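You operate a simulated robot arm through the tools that you are given. There is no shell and no other tool. Be economical: measure what you need, move in short steps, check, and stop when the job is done.

Carry out the task below with a simulated robot arm. There is one attempt and no reset: what you move stays moved.

TASK
Take the green cartridge and leave it in the green box.
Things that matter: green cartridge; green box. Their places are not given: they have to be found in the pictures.

It is judged by the outcome, as a careful person would: the job done as asked, and still so three seconds after it is handed in. It fails if anything else is knocked over, pushed out of place, dropped, spilled or broken.

THE ROBOT
A 7-joint arm with a two-finger parallel gripper, fixed in place. Base frame: the origin is at the foot of the arm, x ahead of it, y to its left, z up; the work surface is at about z = 760. Lengths are in mm, angles in degrees, forces in N, time in s.
With the tool pointing down near the work surface it reaches from about 300 to 700 mm from the base axis. Its first joint turns from -66.0 to 66.0 degrees. Payload 1.57 kg.
Tool frame: the origin (TCP) lies between the finger pads and is the grasp point; the fingertips stand 30 mm ahead of it; z points along the fingers, y is the line along which they close. The gripper opens to 110 mm. The fingers are 24 mm wide and 12 mm thick; the gripper's body (48 by 112 mm) begins 78 mm behind the TCP.
Orientation is that of the tool frame in the base frame, as [roll, pitch, yaw] about the fixed x, y, z axes, in that order (R = Rz(yaw) Ry(pitch) Rx(roll)). With the fingers straight down and closing along the base's y, the tool's x points along the base's -x, its y along +y and its z along -z.

THE INTERFACE
- The arm moves only by the tool move_arm. Its argument "series" is a list of rows, each an object (a shift or turn left out is 0, a gripper value left out holds the last) with "dp": the shift along the tool's x, y, z in mm, a list of three; "delta_rot": the turn, a rotation vector about the tool's x, y, z in degrees, a list of three. In form: [{"dp": [tx, ty, tz], "delta_rot": [rx, ry, rz]}, ...]. A call has 1 to 8 rows; each row shifts and turns the commanded pose from where the row before left it, along the tool's axes as they then stand. "grip" is the finger opening in mm, from 0 to 110, set as the call begins (left out, the last holds). A row lasts 0.2 s, in which the tool goes at most 50 mm and 8.6 degrees; a call with a longer step from one row to the next is refused whole, and so is a gripper value outside its range. A pose out of reach is approached as far as the arm can. The call stops where the force on the tool passes 40 N (or 10 N more than at its start, if that is more) or the arm is blocked; 0.2 s more then pass. The fingers move at their own pace (about 108 mm/s each) and stop on an object; they squeeze with about 33 N. The grip force told is the motor's: it shows also when the fingers shut on nothing. Time passes only in rows, and 0.2 s behind the last, so rows that do not move let the fingers close. It gives the time, the measured TCP pose, the force on the tool (base axes), the opening and the grip force at its end, in the units of the frame above (readings bear some noise), and new pictures: "views" is both (left out), scene, wrist or none.
- Cameras (640 x 400 px; columns grow to the right, rows downward): "scene" is fixed at [165.6, -391.3, 1404.7]; the picture's right is [0.78, -0.63, 0.00], its down [-0.36, -0.44, -0.82] and it looks along [0.52, 0.64, -0.57] (base axes); focal length 322 px, centre (320, 200). "wrist" rides on the gripper at [-36, 0, -80] in the tool frame; the picture's right is [0.00, -1.00, 0.00], its down [0.97, 0.00, -0.24] and it looks along [0.24, 0.00, 0.97] (tool axes); focal length 218 px, centre (320, 200).
- pixel_to_xyz(camera, pixels): for up to 12 pixels [column, row] of the newest picture of that camera ("zoom" is the newest enlarged one), the place [x, y, z] in the base frame of the surface seen there, good to about 2 mm. No time passes.
- close_up(camera, box): a new picture of the part [left, top, right, bottom] of that camera's present view, enlarged. No time passes.
- finish_job(): hands the job in; it is judged then, once.

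Work in short steps. Measure before you move; look again where a grasp or a placing could have gone wrong, and mend it. You have 60 turns and 100 pictures in all, the two below and enlarged ones among them. Open the gripper and draw the arm clear of the work before you hand the job in, unless the task says otherwise; then end with one line.

The tools are called after "Emit:" as name(argument=value, ...) on one line, values as JSON. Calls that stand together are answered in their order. move_arm: Moves the arm, as the interface text tells. Its arguments: {"type":"object","properties":{"series":{"type":"array","items":{"type":"object","properties":{"dp":{"type":"array","items":{"type":"number"}},"delta_rot":{"type":"array","items":{"type":"number"}}}}},"grip":{"type":"number"},"views":{"type":"string","enum":["both","scene","wrist","none"]}},"required":["series"]} The other tools are called the same way: pixel_to_xyz (camera, pixels) gives the place of the surface under pixels of a picture; close_up (camera, box) takes an enlarged picture of a part of a camera's view; finish_job () hands the job in.

At the start:

```text
clock: 0.0
eef_pos: [379.9, 105.9, 1090.8]
orientation: [180.0, 0.0, -180.0]
ft_force: [0.6, 0.0, -1.0]
width: 110.2
gripper_force: 0.0
```

scene: 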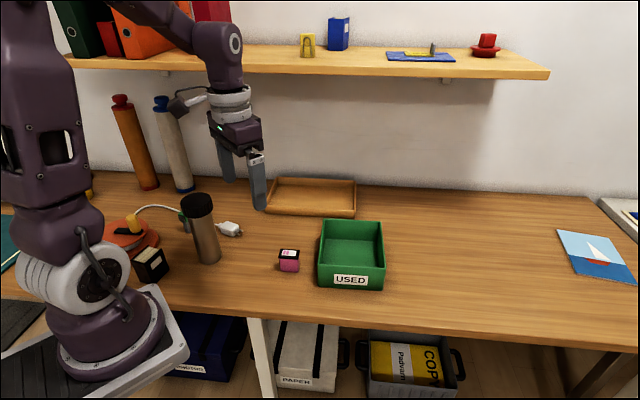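
wrist: 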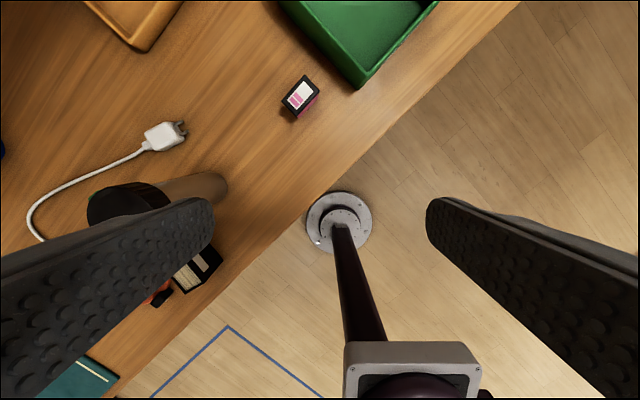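

The scene shows a pink cartridge at (289,260) and a dark one at (150,265), but no clearly green one. I'll enlarge these areas.

Emit:
close_up(camera="scene", box=[80, 170, 240, 300])

Emit:
close_up(camera="scene", box=[240, 160, 420, 300])

Emit:
close_up(camera="scene", box=[280, 0, 560, 100])

Emit:
close_up(camera="wrist", box=[0, 100, 320, 400])

```text
3.08 times, centred on (160, 235) of scene
```

zoom: 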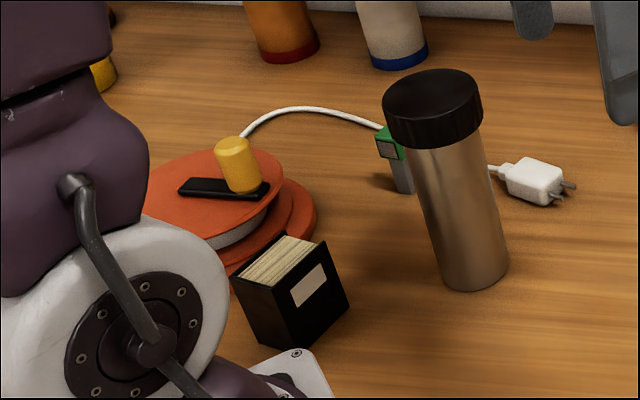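

```text
2.86 times, centred on (330, 230) of scene
```

zoom: 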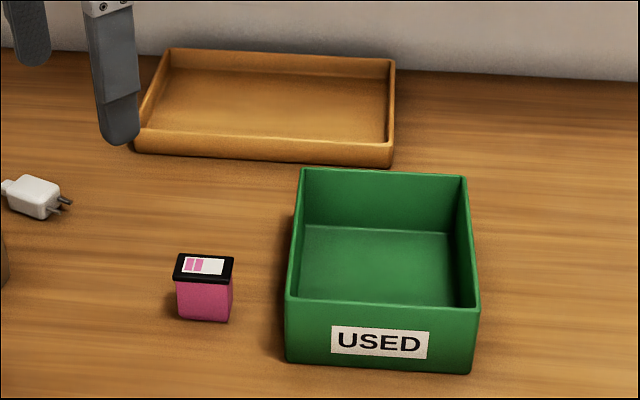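

```text
2.29 times, centred on (420, 50) of scene
```

zoom: 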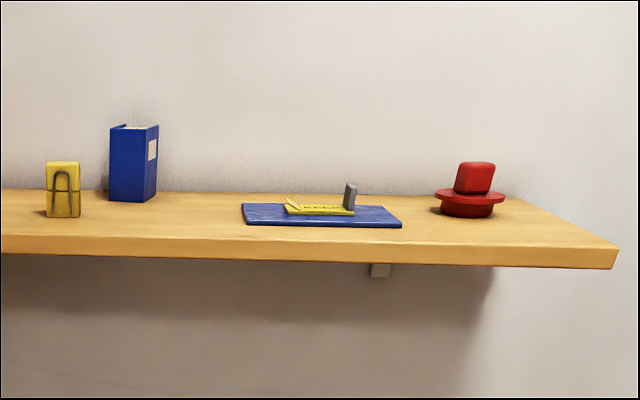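

```text
1.33 times, centred on (160, 250) of wrist
```

zoom: 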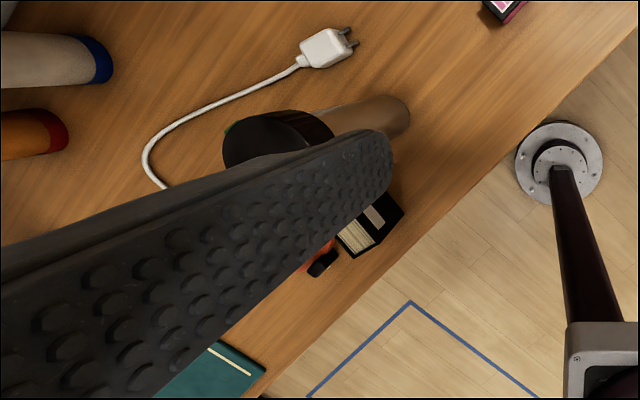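

Behind the steel bottle, near (180,217), there is a grey object with a green top. I'll look closer and measure it along with its surroundings.

Emit:
close_up(camera="scene", box=[160, 195, 220, 240])

Emit:
pixel_to_xyz(camera="scene", pixels=[[177, 217], [181, 229], [198, 197], [208, 258], [289, 252], [321, 222], [383, 221], [318, 287], [384, 288], [350, 245], [130, 223], [230, 229]])

```text
8.89 times, centred on (190, 218) of scene
```

zoom: 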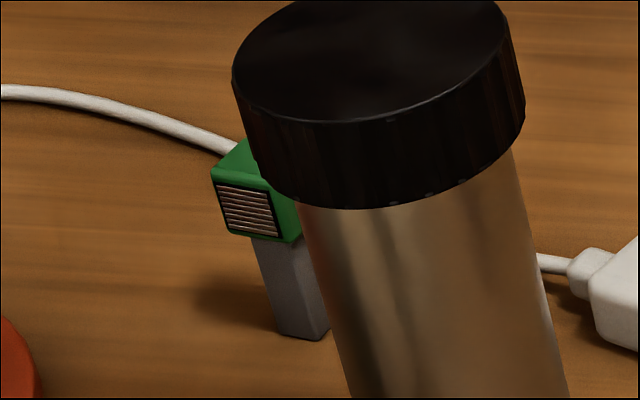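

```text
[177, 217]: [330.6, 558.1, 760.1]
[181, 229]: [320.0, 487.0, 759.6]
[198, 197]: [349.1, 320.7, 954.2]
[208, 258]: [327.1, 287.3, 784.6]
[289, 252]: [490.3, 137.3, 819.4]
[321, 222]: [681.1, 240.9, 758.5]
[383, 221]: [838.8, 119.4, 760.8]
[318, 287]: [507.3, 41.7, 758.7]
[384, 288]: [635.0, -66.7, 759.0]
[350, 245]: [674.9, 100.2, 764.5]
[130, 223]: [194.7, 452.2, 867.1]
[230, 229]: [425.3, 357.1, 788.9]
```

Emit:
pixel_to_xyz(camera="zoom", pixels=[[250, 210], [235, 165], [290, 290], [300, 330], [290, 225], [220, 180], [270, 225], [370, 60], [260, 250]])

Emit:
close_up(camera="scene", box=[0, 200, 140, 320])

Emit:
close_up(camera="scene", box=[140, 300, 480, 400])

```text
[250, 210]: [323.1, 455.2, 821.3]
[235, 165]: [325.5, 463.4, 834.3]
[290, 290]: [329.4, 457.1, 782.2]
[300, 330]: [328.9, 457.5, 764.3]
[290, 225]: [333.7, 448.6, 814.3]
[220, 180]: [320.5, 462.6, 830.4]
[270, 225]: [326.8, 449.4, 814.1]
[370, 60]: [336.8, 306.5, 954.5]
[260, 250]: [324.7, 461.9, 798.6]
```

```text
3.33 times, centred on (70, 260) of scene
```

zoom: 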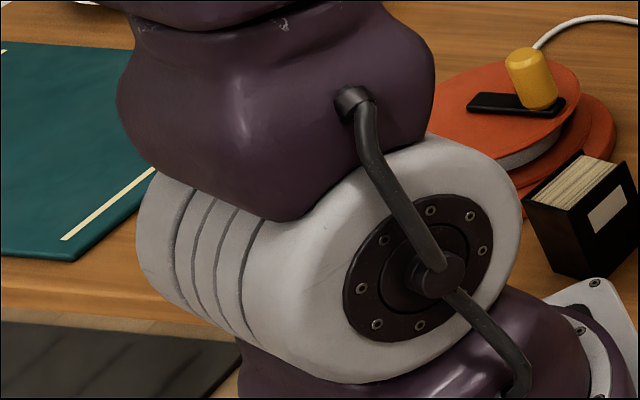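

```text
1.88 times, centred on (310, 350) of scene
```

zoom: 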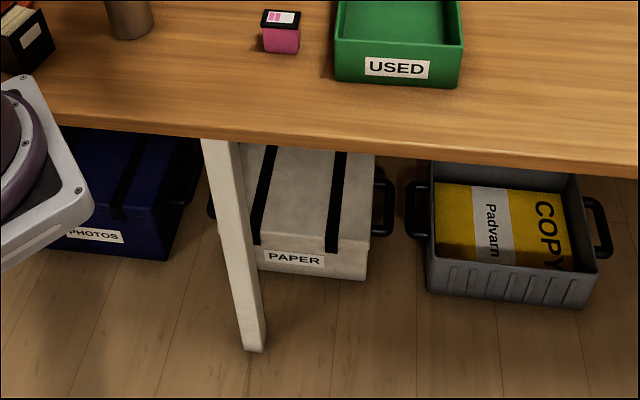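

The green-topped object stands at about (330,458), z 760–835. I'll move above it at the present height, well over the bottle (top 954), to inspect it.

Emit:
move_arm(series=[{"dp": [0, 45, 0]}, {"dp": [0, 45, 0]}, {"dp": [0, 45, 0]}, {"dp": [0, 45, 0]}, {"dp": [0, 45, 0]}, {"dp": [0, 45, 0]}, {"dp": [0, 40, 0]}, {"dp": [0, 35, 0]}])

```text
clock: 1.8
eef_pos: [379.3, 451.1, 1089.0]
orientation: [-180.0, -0.1, -180.0]
ft_force: [0.1, 0.4, 0.2]
width: 110.1
gripper_force: 0.1
```

scene: 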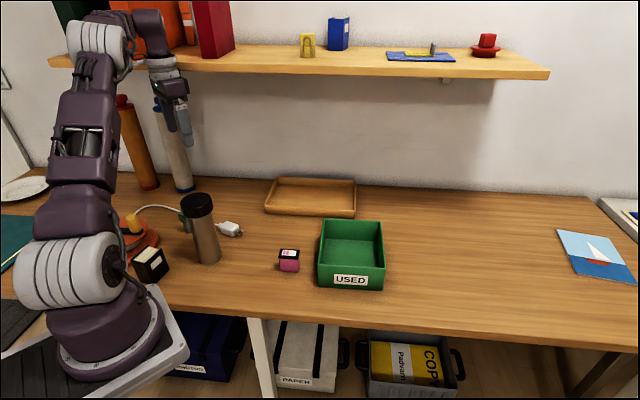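
wrist: 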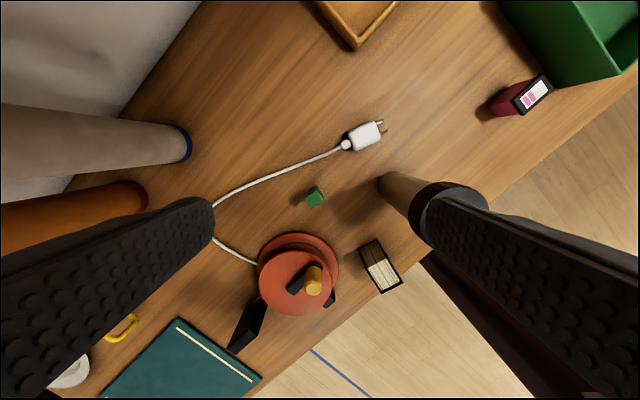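

The green object shows at (315,197). I'll enlarge it and measure it plus the neighbours.

Emit:
close_up(camera="wrist", box=[280, 172, 350, 222])

Emit:
pixel_to_xyz(camera="wrist", pixels=[[315, 194], [180, 145], [60, 110], [135, 195], [313, 278], [300, 245], [380, 262], [450, 195], [390, 190], [290, 180], [325, 270], [335, 265]])

Emit:
pixel_to_xyz(camera="scene", pixels=[[160, 100], [121, 98], [183, 180], [148, 182], [200, 70], [130, 225], [150, 270]])

```text
8.00 times, centred on (315, 197) of wrist
```

zoom: 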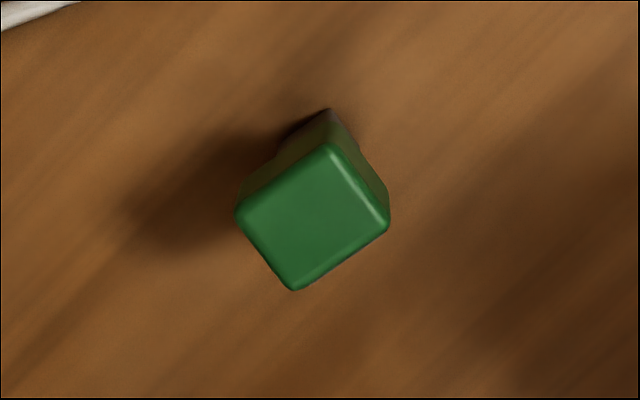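

```text
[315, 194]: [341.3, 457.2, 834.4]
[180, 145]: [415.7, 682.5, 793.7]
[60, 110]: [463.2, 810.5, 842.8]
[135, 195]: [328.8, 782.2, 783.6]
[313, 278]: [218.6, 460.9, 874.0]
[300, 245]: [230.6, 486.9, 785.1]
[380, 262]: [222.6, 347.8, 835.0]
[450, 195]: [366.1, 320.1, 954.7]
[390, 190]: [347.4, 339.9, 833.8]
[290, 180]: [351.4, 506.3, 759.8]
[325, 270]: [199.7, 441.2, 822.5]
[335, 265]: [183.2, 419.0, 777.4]
```

```text
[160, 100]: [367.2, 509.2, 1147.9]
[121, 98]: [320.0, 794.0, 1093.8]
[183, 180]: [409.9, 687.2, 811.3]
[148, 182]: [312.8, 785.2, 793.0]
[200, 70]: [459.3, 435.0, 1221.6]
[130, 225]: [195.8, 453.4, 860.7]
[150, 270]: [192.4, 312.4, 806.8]
```

Emit:
close_up(camera="scene", box=[0, 160, 200, 300])

Emit:
close_up(camera="wrist", box=[40, 220, 440, 400])

Emit:
close_up(camera="scene", box=[540, 180, 640, 300])

```text
2.86 times, centred on (100, 230) of scene
```

zoom: 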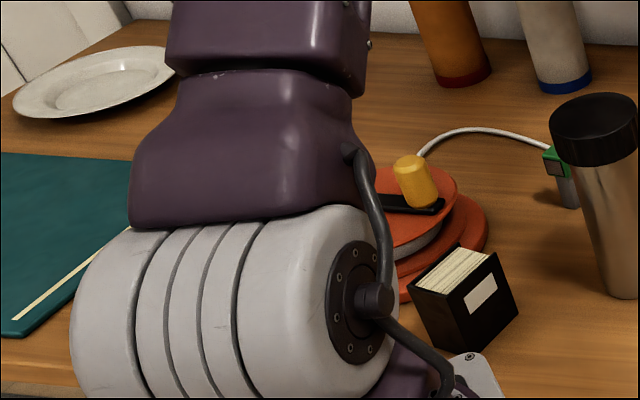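

```text
1.60 times, centred on (240, 310) of wrist
```

zoom: 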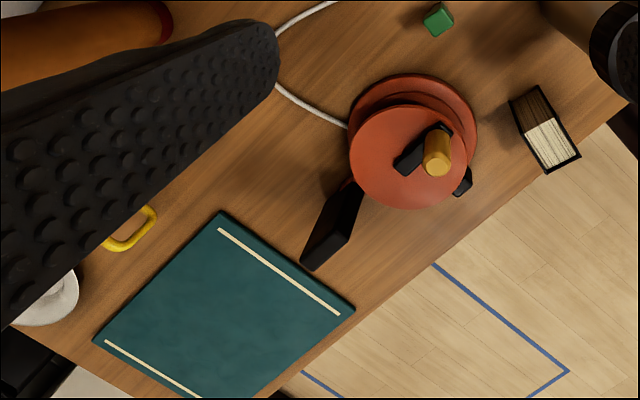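

```text
3.33 times, centred on (590, 240) of scene
```

zoom: 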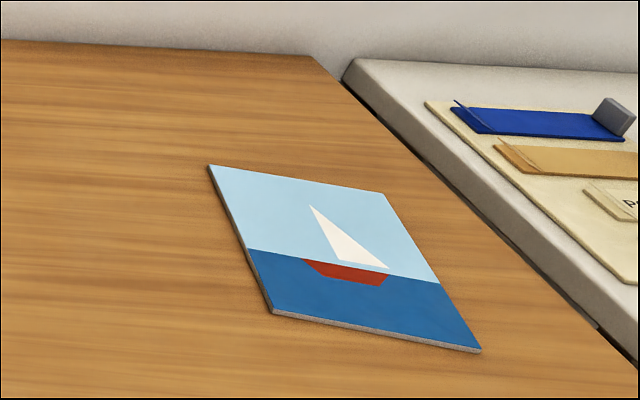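

The green-headed piece is the only green cartridge candidate (head about 22×20 mm, edges at about 36°/−54° in base axes). I'll measure its top centre and then turn the tool +36° in place.

Emit:
pixel_to_xyz(camera="wrist", pixels=[[314, 199], [316.5, 191], [322.5, 199.5], [312, 207], [305.5, 198.5]])

Emit:
move_arm(series=[{"delta_rot": [0, 0, -7.2]}, {"delta_rot": [0, 0, -7.2]}, {"delta_rot": [0, 0, -7.2]}, {"delta_rot": [0, 0, -7.2]}, {"delta_rot": [0, 0, -7.2]}, {"dp": [0, 0, 40]}, {"dp": [0, 0, 40]}], grip=70, views="both")

```text
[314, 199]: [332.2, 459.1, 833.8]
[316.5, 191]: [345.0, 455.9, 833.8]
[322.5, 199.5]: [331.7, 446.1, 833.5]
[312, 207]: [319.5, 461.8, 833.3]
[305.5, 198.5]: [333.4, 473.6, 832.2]
```

```text
clock: 3.4
eef_pos: [379.7, 448.7, 1011.2]
orientation: [-180.0, 0.0, -144.0]
ft_force: [0.1, -0.4, -0.1]
width: 69.9
gripper_force: 0.0
```

scene: 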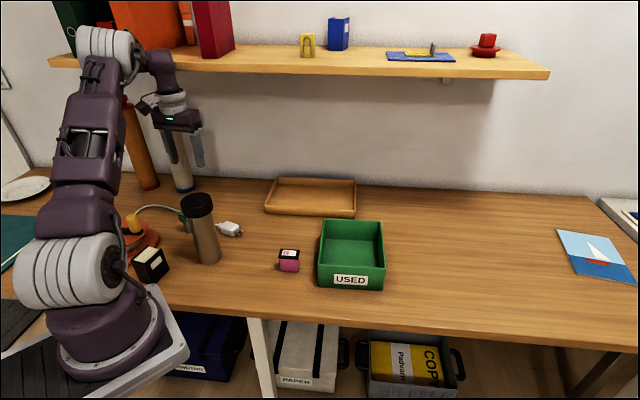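
wrist: 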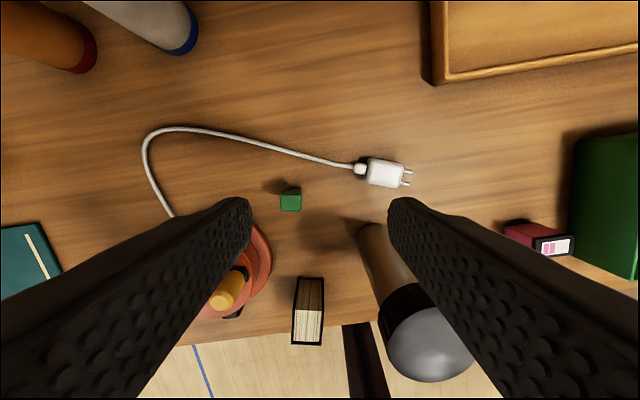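

The object is now square to the fingers, centre (332.3,459.3), top z 834. I'll shift over it and descend to just above it.

Emit:
move_arm(series=[{"dp": [16, 18.2, 0]}, {"dp": [16.1, 18.2, 0]}, {"dp": [0, 0, 0]}, {"dp": [0, 0, 40]}, {"dp": [0, 0, 40]}, {"dp": [0, 0, 40]}, {"dp": [0, 0, 0]}])

```text
clock: 5.0
eef_pos: [330.4, 461.3, 888.4]
orientation: [179.9, 0.1, -144.0]
ft_force: [0.0, 0.0, -0.2]
width: 70.0
gripper_force: 0.1
```

scene: 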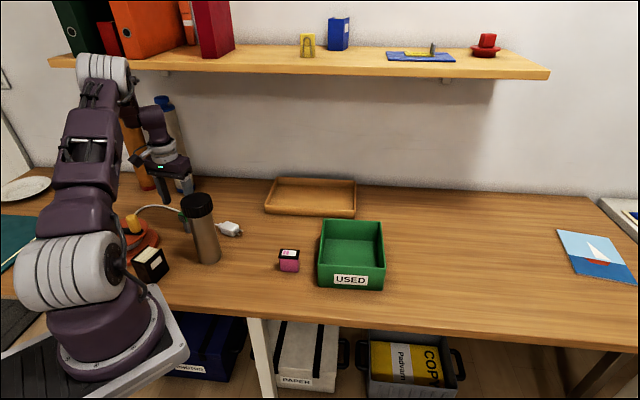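
wrist: 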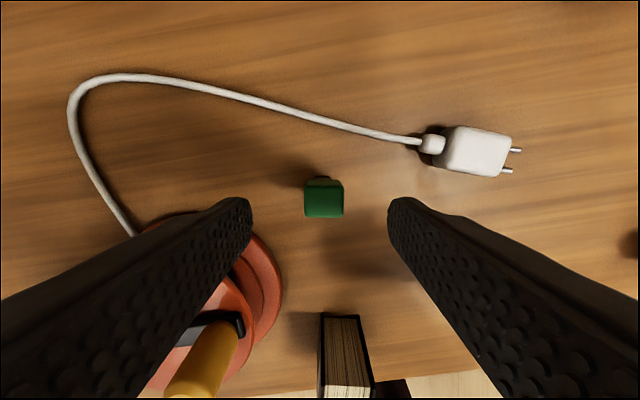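

Emit:
pixel_to_xyz(camera="wrist", pixels=[[324, 199], [306, 199], [342, 199], [324, 182], [324, 215]])

Emit:
close_up(camera="wrist", box=[292, 165, 356, 225])

```text
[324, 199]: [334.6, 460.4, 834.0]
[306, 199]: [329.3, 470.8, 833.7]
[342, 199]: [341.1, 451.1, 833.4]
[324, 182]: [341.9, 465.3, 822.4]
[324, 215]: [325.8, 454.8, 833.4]
```

```text
6.67 times, centred on (324, 195) of wrist
```

zoom: 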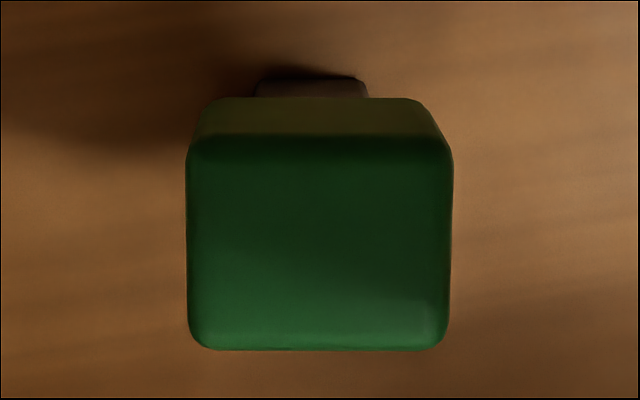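

The head centre is at about (333.5,459.7), so I correct by (−1.6, −3.1) in the tool frame and descend 72 mm so that the pads span the head. The gripper closes afterwards.

Emit:
move_arm(series=[{"dp": [-1.6, -3.1, 0]}, {"dp": [0, 0, 20]}, {"dp": [0, 0, 20]}, {"dp": [0, 0, 20]}, {"dp": [0, 0, 11]}, {"dp": [0, 0, 0]}])

```text
clock: 6.4
eef_pos: [334.0, 460.6, 819.3]
orientation: [180.0, 0.0, -143.9]
ft_force: [0.8, -0.8, 1.2]
width: 69.8
gripper_force: 0.0
```

scene: 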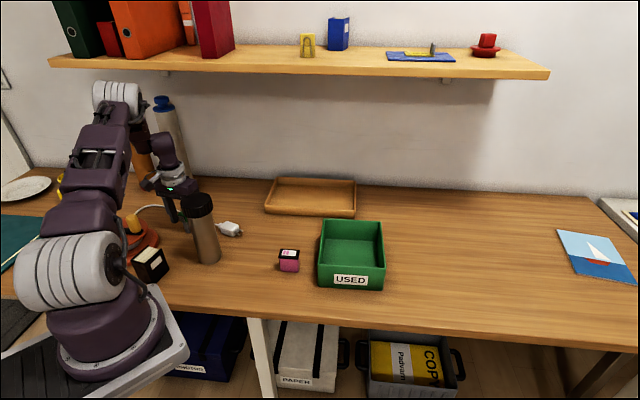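
wrist: 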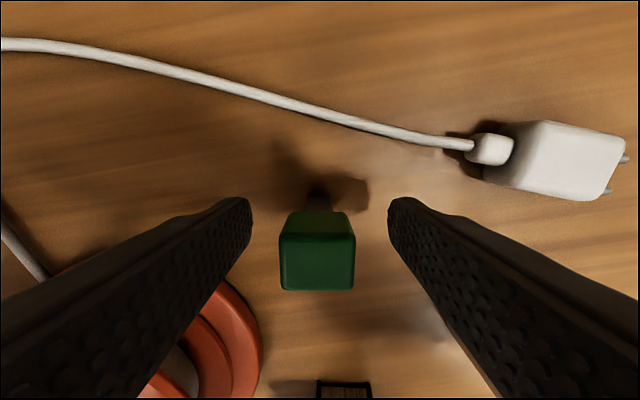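

The head sits centred between the fingers (280–355). Closing the gripper.

Emit:
move_arm(series=[{}, {}, {}], grip=10)

```text
clock: 7.2
eef_pos: [334.5, 461.0, 818.6]
orientation: [-180.0, 0.1, -144.0]
ft_force: [-0.1, -0.1, 0.0]
width: 25.2
gripper_force: 33.2
```

scene: 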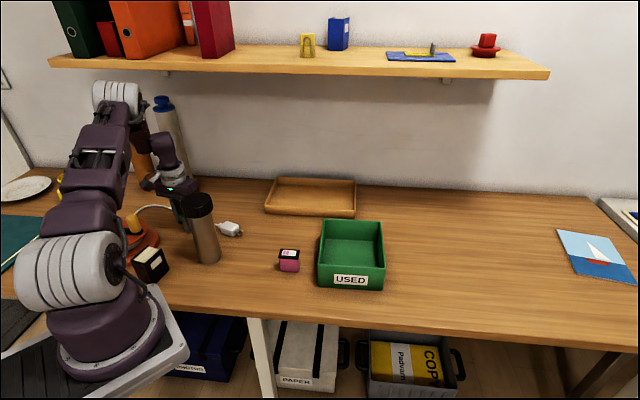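
wrist: 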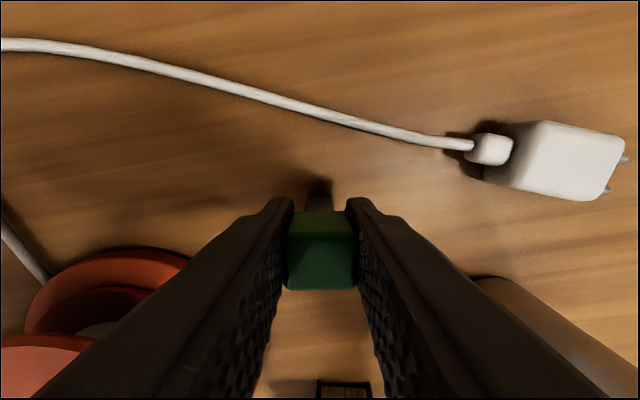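

Firm hold at 25 mm width. I'll lift straight up so the object's bottom clears the bottle top (954), and measure the box.

Emit:
move_arm(series=[{"dp": [0, 0, -20]}, {"dp": [0, 0, -35]}, {"dp": [0, 0, -40]}, {"dp": [0, 0, -40]}, {"dp": [0, 0, -40]}, {"dp": [0, 0, -40]}, {"dp": [0, 0, -35]}, {}])

Emit:
close_up(camera="scene", box=[300, 205, 400, 300])

```text
clock: 9.0
eef_pos: [336.2, 455.6, 1068.5]
orientation: [-179.9, 0.1, -144.0]
ft_force: [0.0, -0.2, 0.6]
width: 24.8
gripper_force: 33.1
```

scene: 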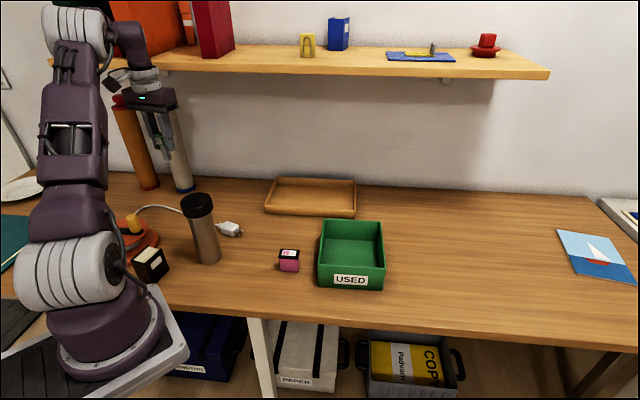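
wrist: 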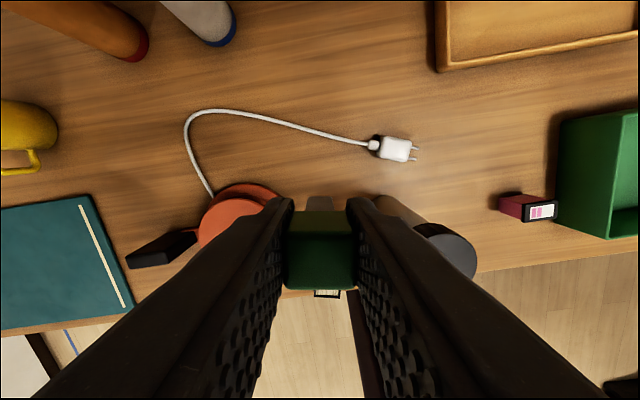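

```text
4.21 times, centred on (350, 252) of scene
```

zoom: 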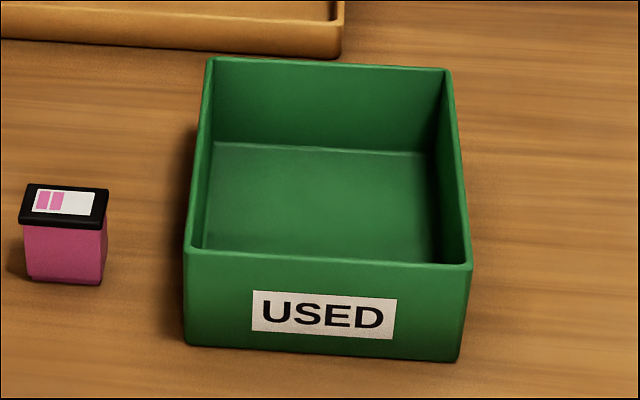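

Lifted and held. I'll measure the box rim and floor in the enlarged view.

Emit:
pixel_to_xyz(camera="zoom", pixels=[[187, 249], [468, 265], [449, 71], [210, 60], [215, 150], [420, 155], [320, 200], [260, 240], [320, 263], [330, 64], [64, 195], [320, 225]])

```text
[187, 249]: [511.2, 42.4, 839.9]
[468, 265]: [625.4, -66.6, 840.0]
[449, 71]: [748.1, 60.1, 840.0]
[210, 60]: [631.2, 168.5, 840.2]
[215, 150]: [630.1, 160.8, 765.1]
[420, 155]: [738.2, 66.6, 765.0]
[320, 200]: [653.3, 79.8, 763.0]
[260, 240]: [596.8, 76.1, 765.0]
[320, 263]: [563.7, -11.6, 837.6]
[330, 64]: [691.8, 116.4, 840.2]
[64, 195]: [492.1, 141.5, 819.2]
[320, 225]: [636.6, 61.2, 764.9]
```

The box centre is about (629,51), rim z 840, floor 765. From here that is nearly a pure −y tool shift of 500 mm; I'll cover it in two calls at this height.

Emit:
move_arm(series=[{"dp": [0, -30, 0]}, {"dp": [0, -45, 0]}, {"dp": [0, -45, 0]}, {"dp": [0, -45, 0]}, {"dp": [0, -45, 0]}, {"dp": [0, -45, 0]}, {"dp": [0, -45, 0]}, {"dp": [0, -45, 0]}], views="none")

Emit:
move_arm(series=[{"dp": [0, -45, 0]}, {"dp": [0, -45, 0]}, {"dp": [0, -35, 0]}, {"dp": [0, -25, 0]}, {}, {}])

```text
clock: 10.8
eef_pos: [535.9, 178.8, 1068.8]
orientation: [180.0, 0.1, -143.9]
ft_force: [0.2, -0.3, -0.1]
width: 24.9
gripper_force: 32.7
```

```text
clock: 12.2
eef_pos: [625.3, 58.9, 1069.1]
orientation: [180.0, 0.0, -144.0]
ft_force: [0.0, 0.9, 0.1]
width: 24.9
gripper_force: 33.5
```

scene: 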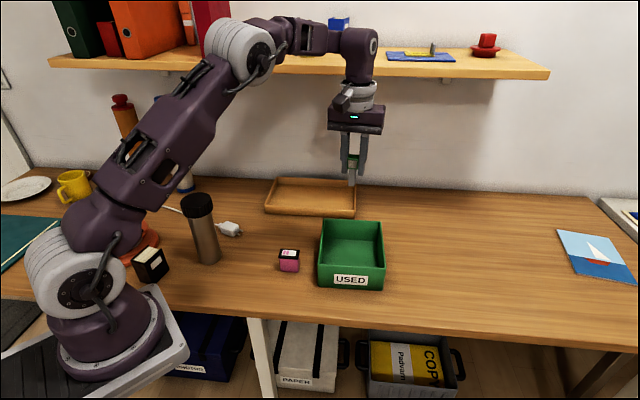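
wrist: 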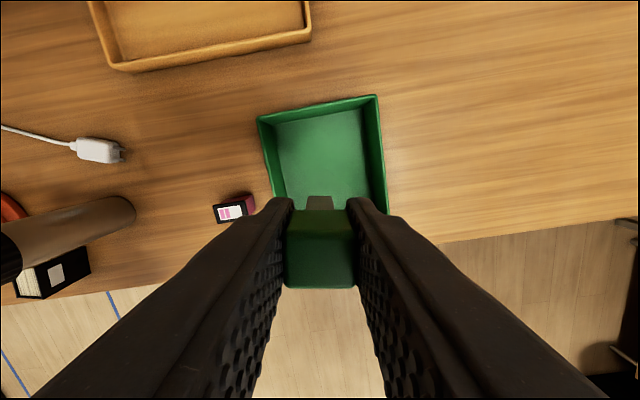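

TCP is at (625,59); I'll trim to the box centre and descend to z≈890 for a check.

Emit:
move_arm(series=[{"dp": [1.6, -8, 0]}, {"dp": [0, 0, 40]}, {"dp": [0, 0, 40]}, {"dp": [0, 0, 40]}, {"dp": [0, 0, 35]}, {"dp": [0, 0, 20]}, {}])

```text
clock: 13.8
eef_pos: [629.2, 52.8, 890.9]
orientation: [180.0, 0.0, -144.0]
ft_force: [-0.3, -0.5, -0.4]
width: 24.8
gripper_force: 33.0
```

scene: 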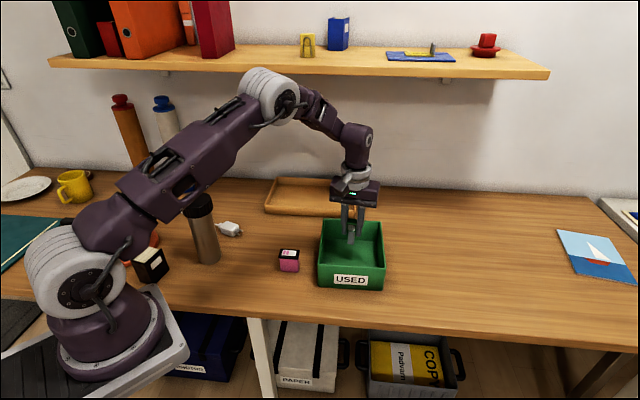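
wrist: 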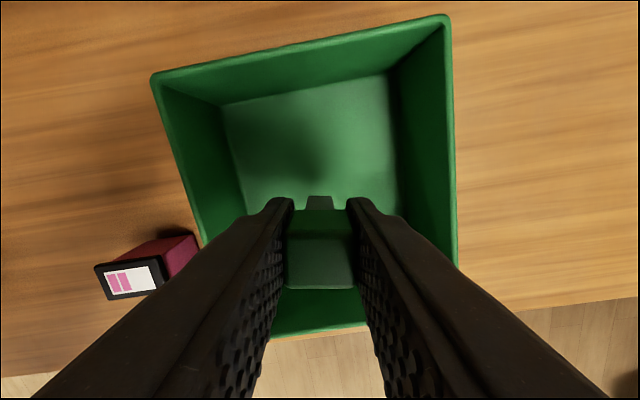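

Centred in the box with clear walls. I'll lower 66 mm so the object's bottom is just at the floor.

Emit:
move_arm(series=[{"dp": [0, 0, 20]}, {"dp": [0, 0, 20]}, {"dp": [0, 0, 15]}, {"dp": [0, 0, 6]}, {"dp": [0, 0, 4]}, {}])

```text
clock: 15.2
eef_pos: [629.8, 51.3, 827.8]
orientation: [179.9, -0.1, -144.1]
ft_force: [-0.6, -0.3, -0.4]
width: 24.9
gripper_force: 32.8
```

scene: 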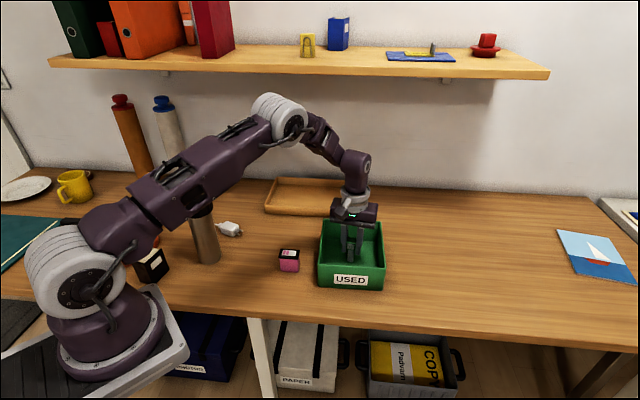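
wrist: 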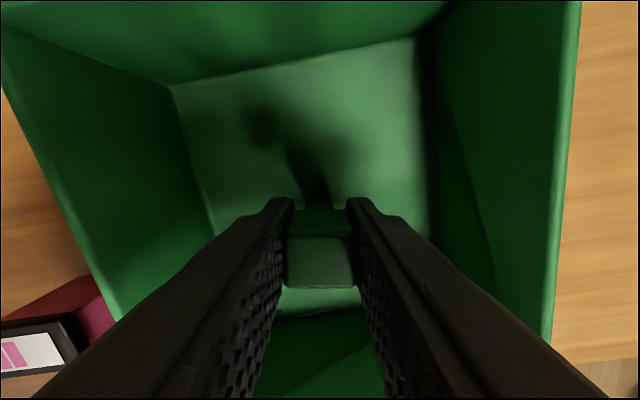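

Bottom is at about 768–769; I'll go down another 3 mm in small steps to touch the floor, still holding.

Emit:
move_arm(series=[{"dp": [0, 0, 1.5]}, {"dp": [0, 0, 1.5]}, {}], views="none")

Emit:
move_arm(series=[{}, {}, {}], grip=55)

```text
clock: 16.0
eef_pos: [630.4, 50.6, 826.5]
orientation: [180.0, 0.0, -144.0]
ft_force: [-0.2, -0.2, -0.8]
width: 25.0
gripper_force: 33.2
```

```text
clock: 16.8
eef_pos: [630.8, 50.9, 827.2]
orientation: [179.9, 0.0, -144.1]
ft_force: [-0.5, -0.4, -0.4]
width: 55.0
gripper_force: 0.0
```

scene: 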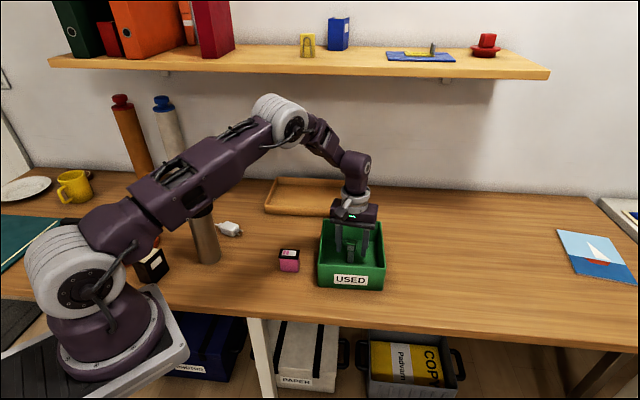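
wrist: 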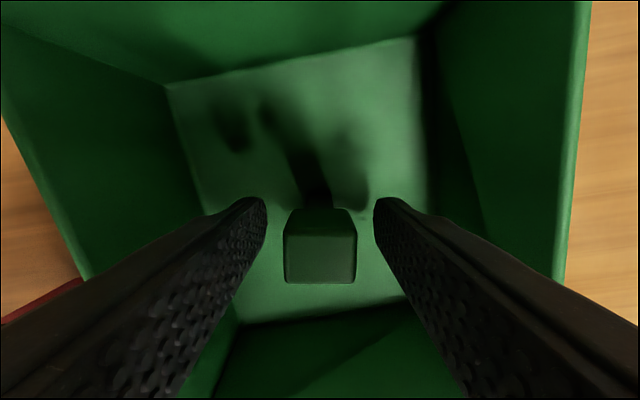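

The object stands upright in the box and the fingers are clear. I'll raise the arm straight up.

Emit:
move_arm(series=[{"dp": [0, 0, -20]}, {"dp": [0, 0, -35]}, {"dp": [0, 0, -40]}, {"dp": [0, 0, -40]}, {"dp": [0, 0, -40]}, {"dp": [0, 0, -35]}, {}])

Emit:
close_up(camera="scene", box=[240, 190, 420, 300])

```text
clock: 18.4
eef_pos: [631.4, 50.6, 1037.2]
orientation: [179.9, 0.0, -144.1]
ft_force: [0.1, -0.4, -0.2]
width: 54.9
gripper_force: 0.1
```

scene: 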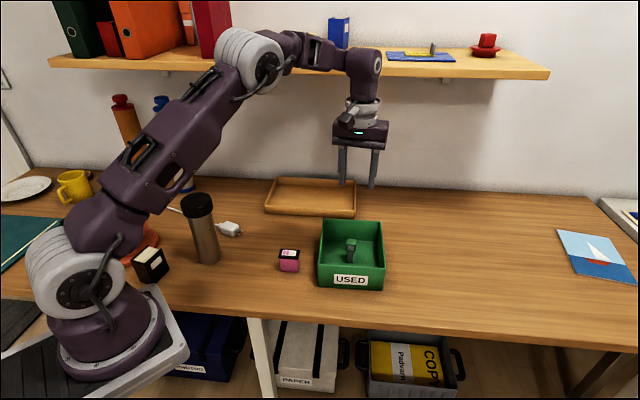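
wrist: 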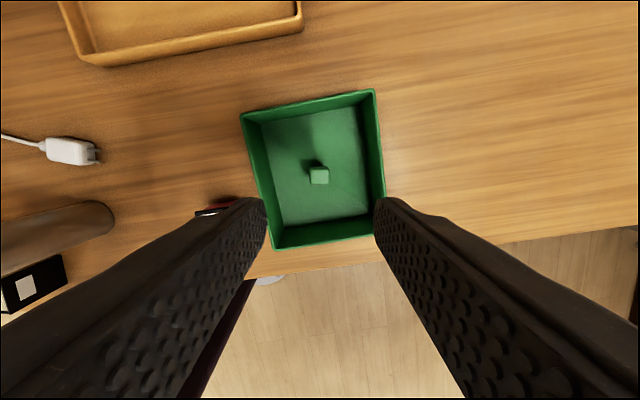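

```text
3.56 times, centred on (330, 245) of scene
```

zoom: 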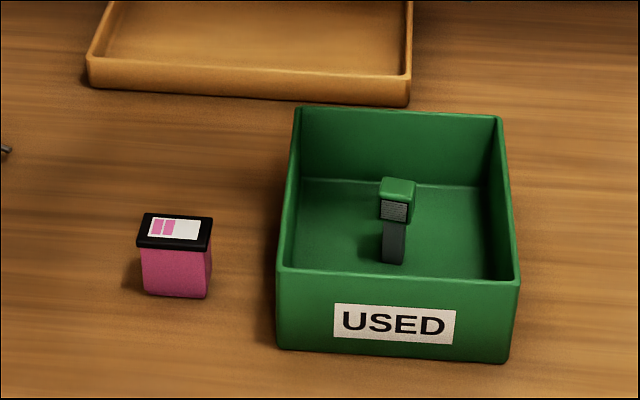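

The green cartridge is standing in the green box (zoom about 395,220), everything else is where it was, and the arm is clear. Handing in.

Emit:
finish_job()

```text
The job is handed in.
```

I put the green-headed piece, the only thing on the bench that fits "green cartridge", in the green box. It is standing upright there, nothing else was moved, and the gripper is open and clear.
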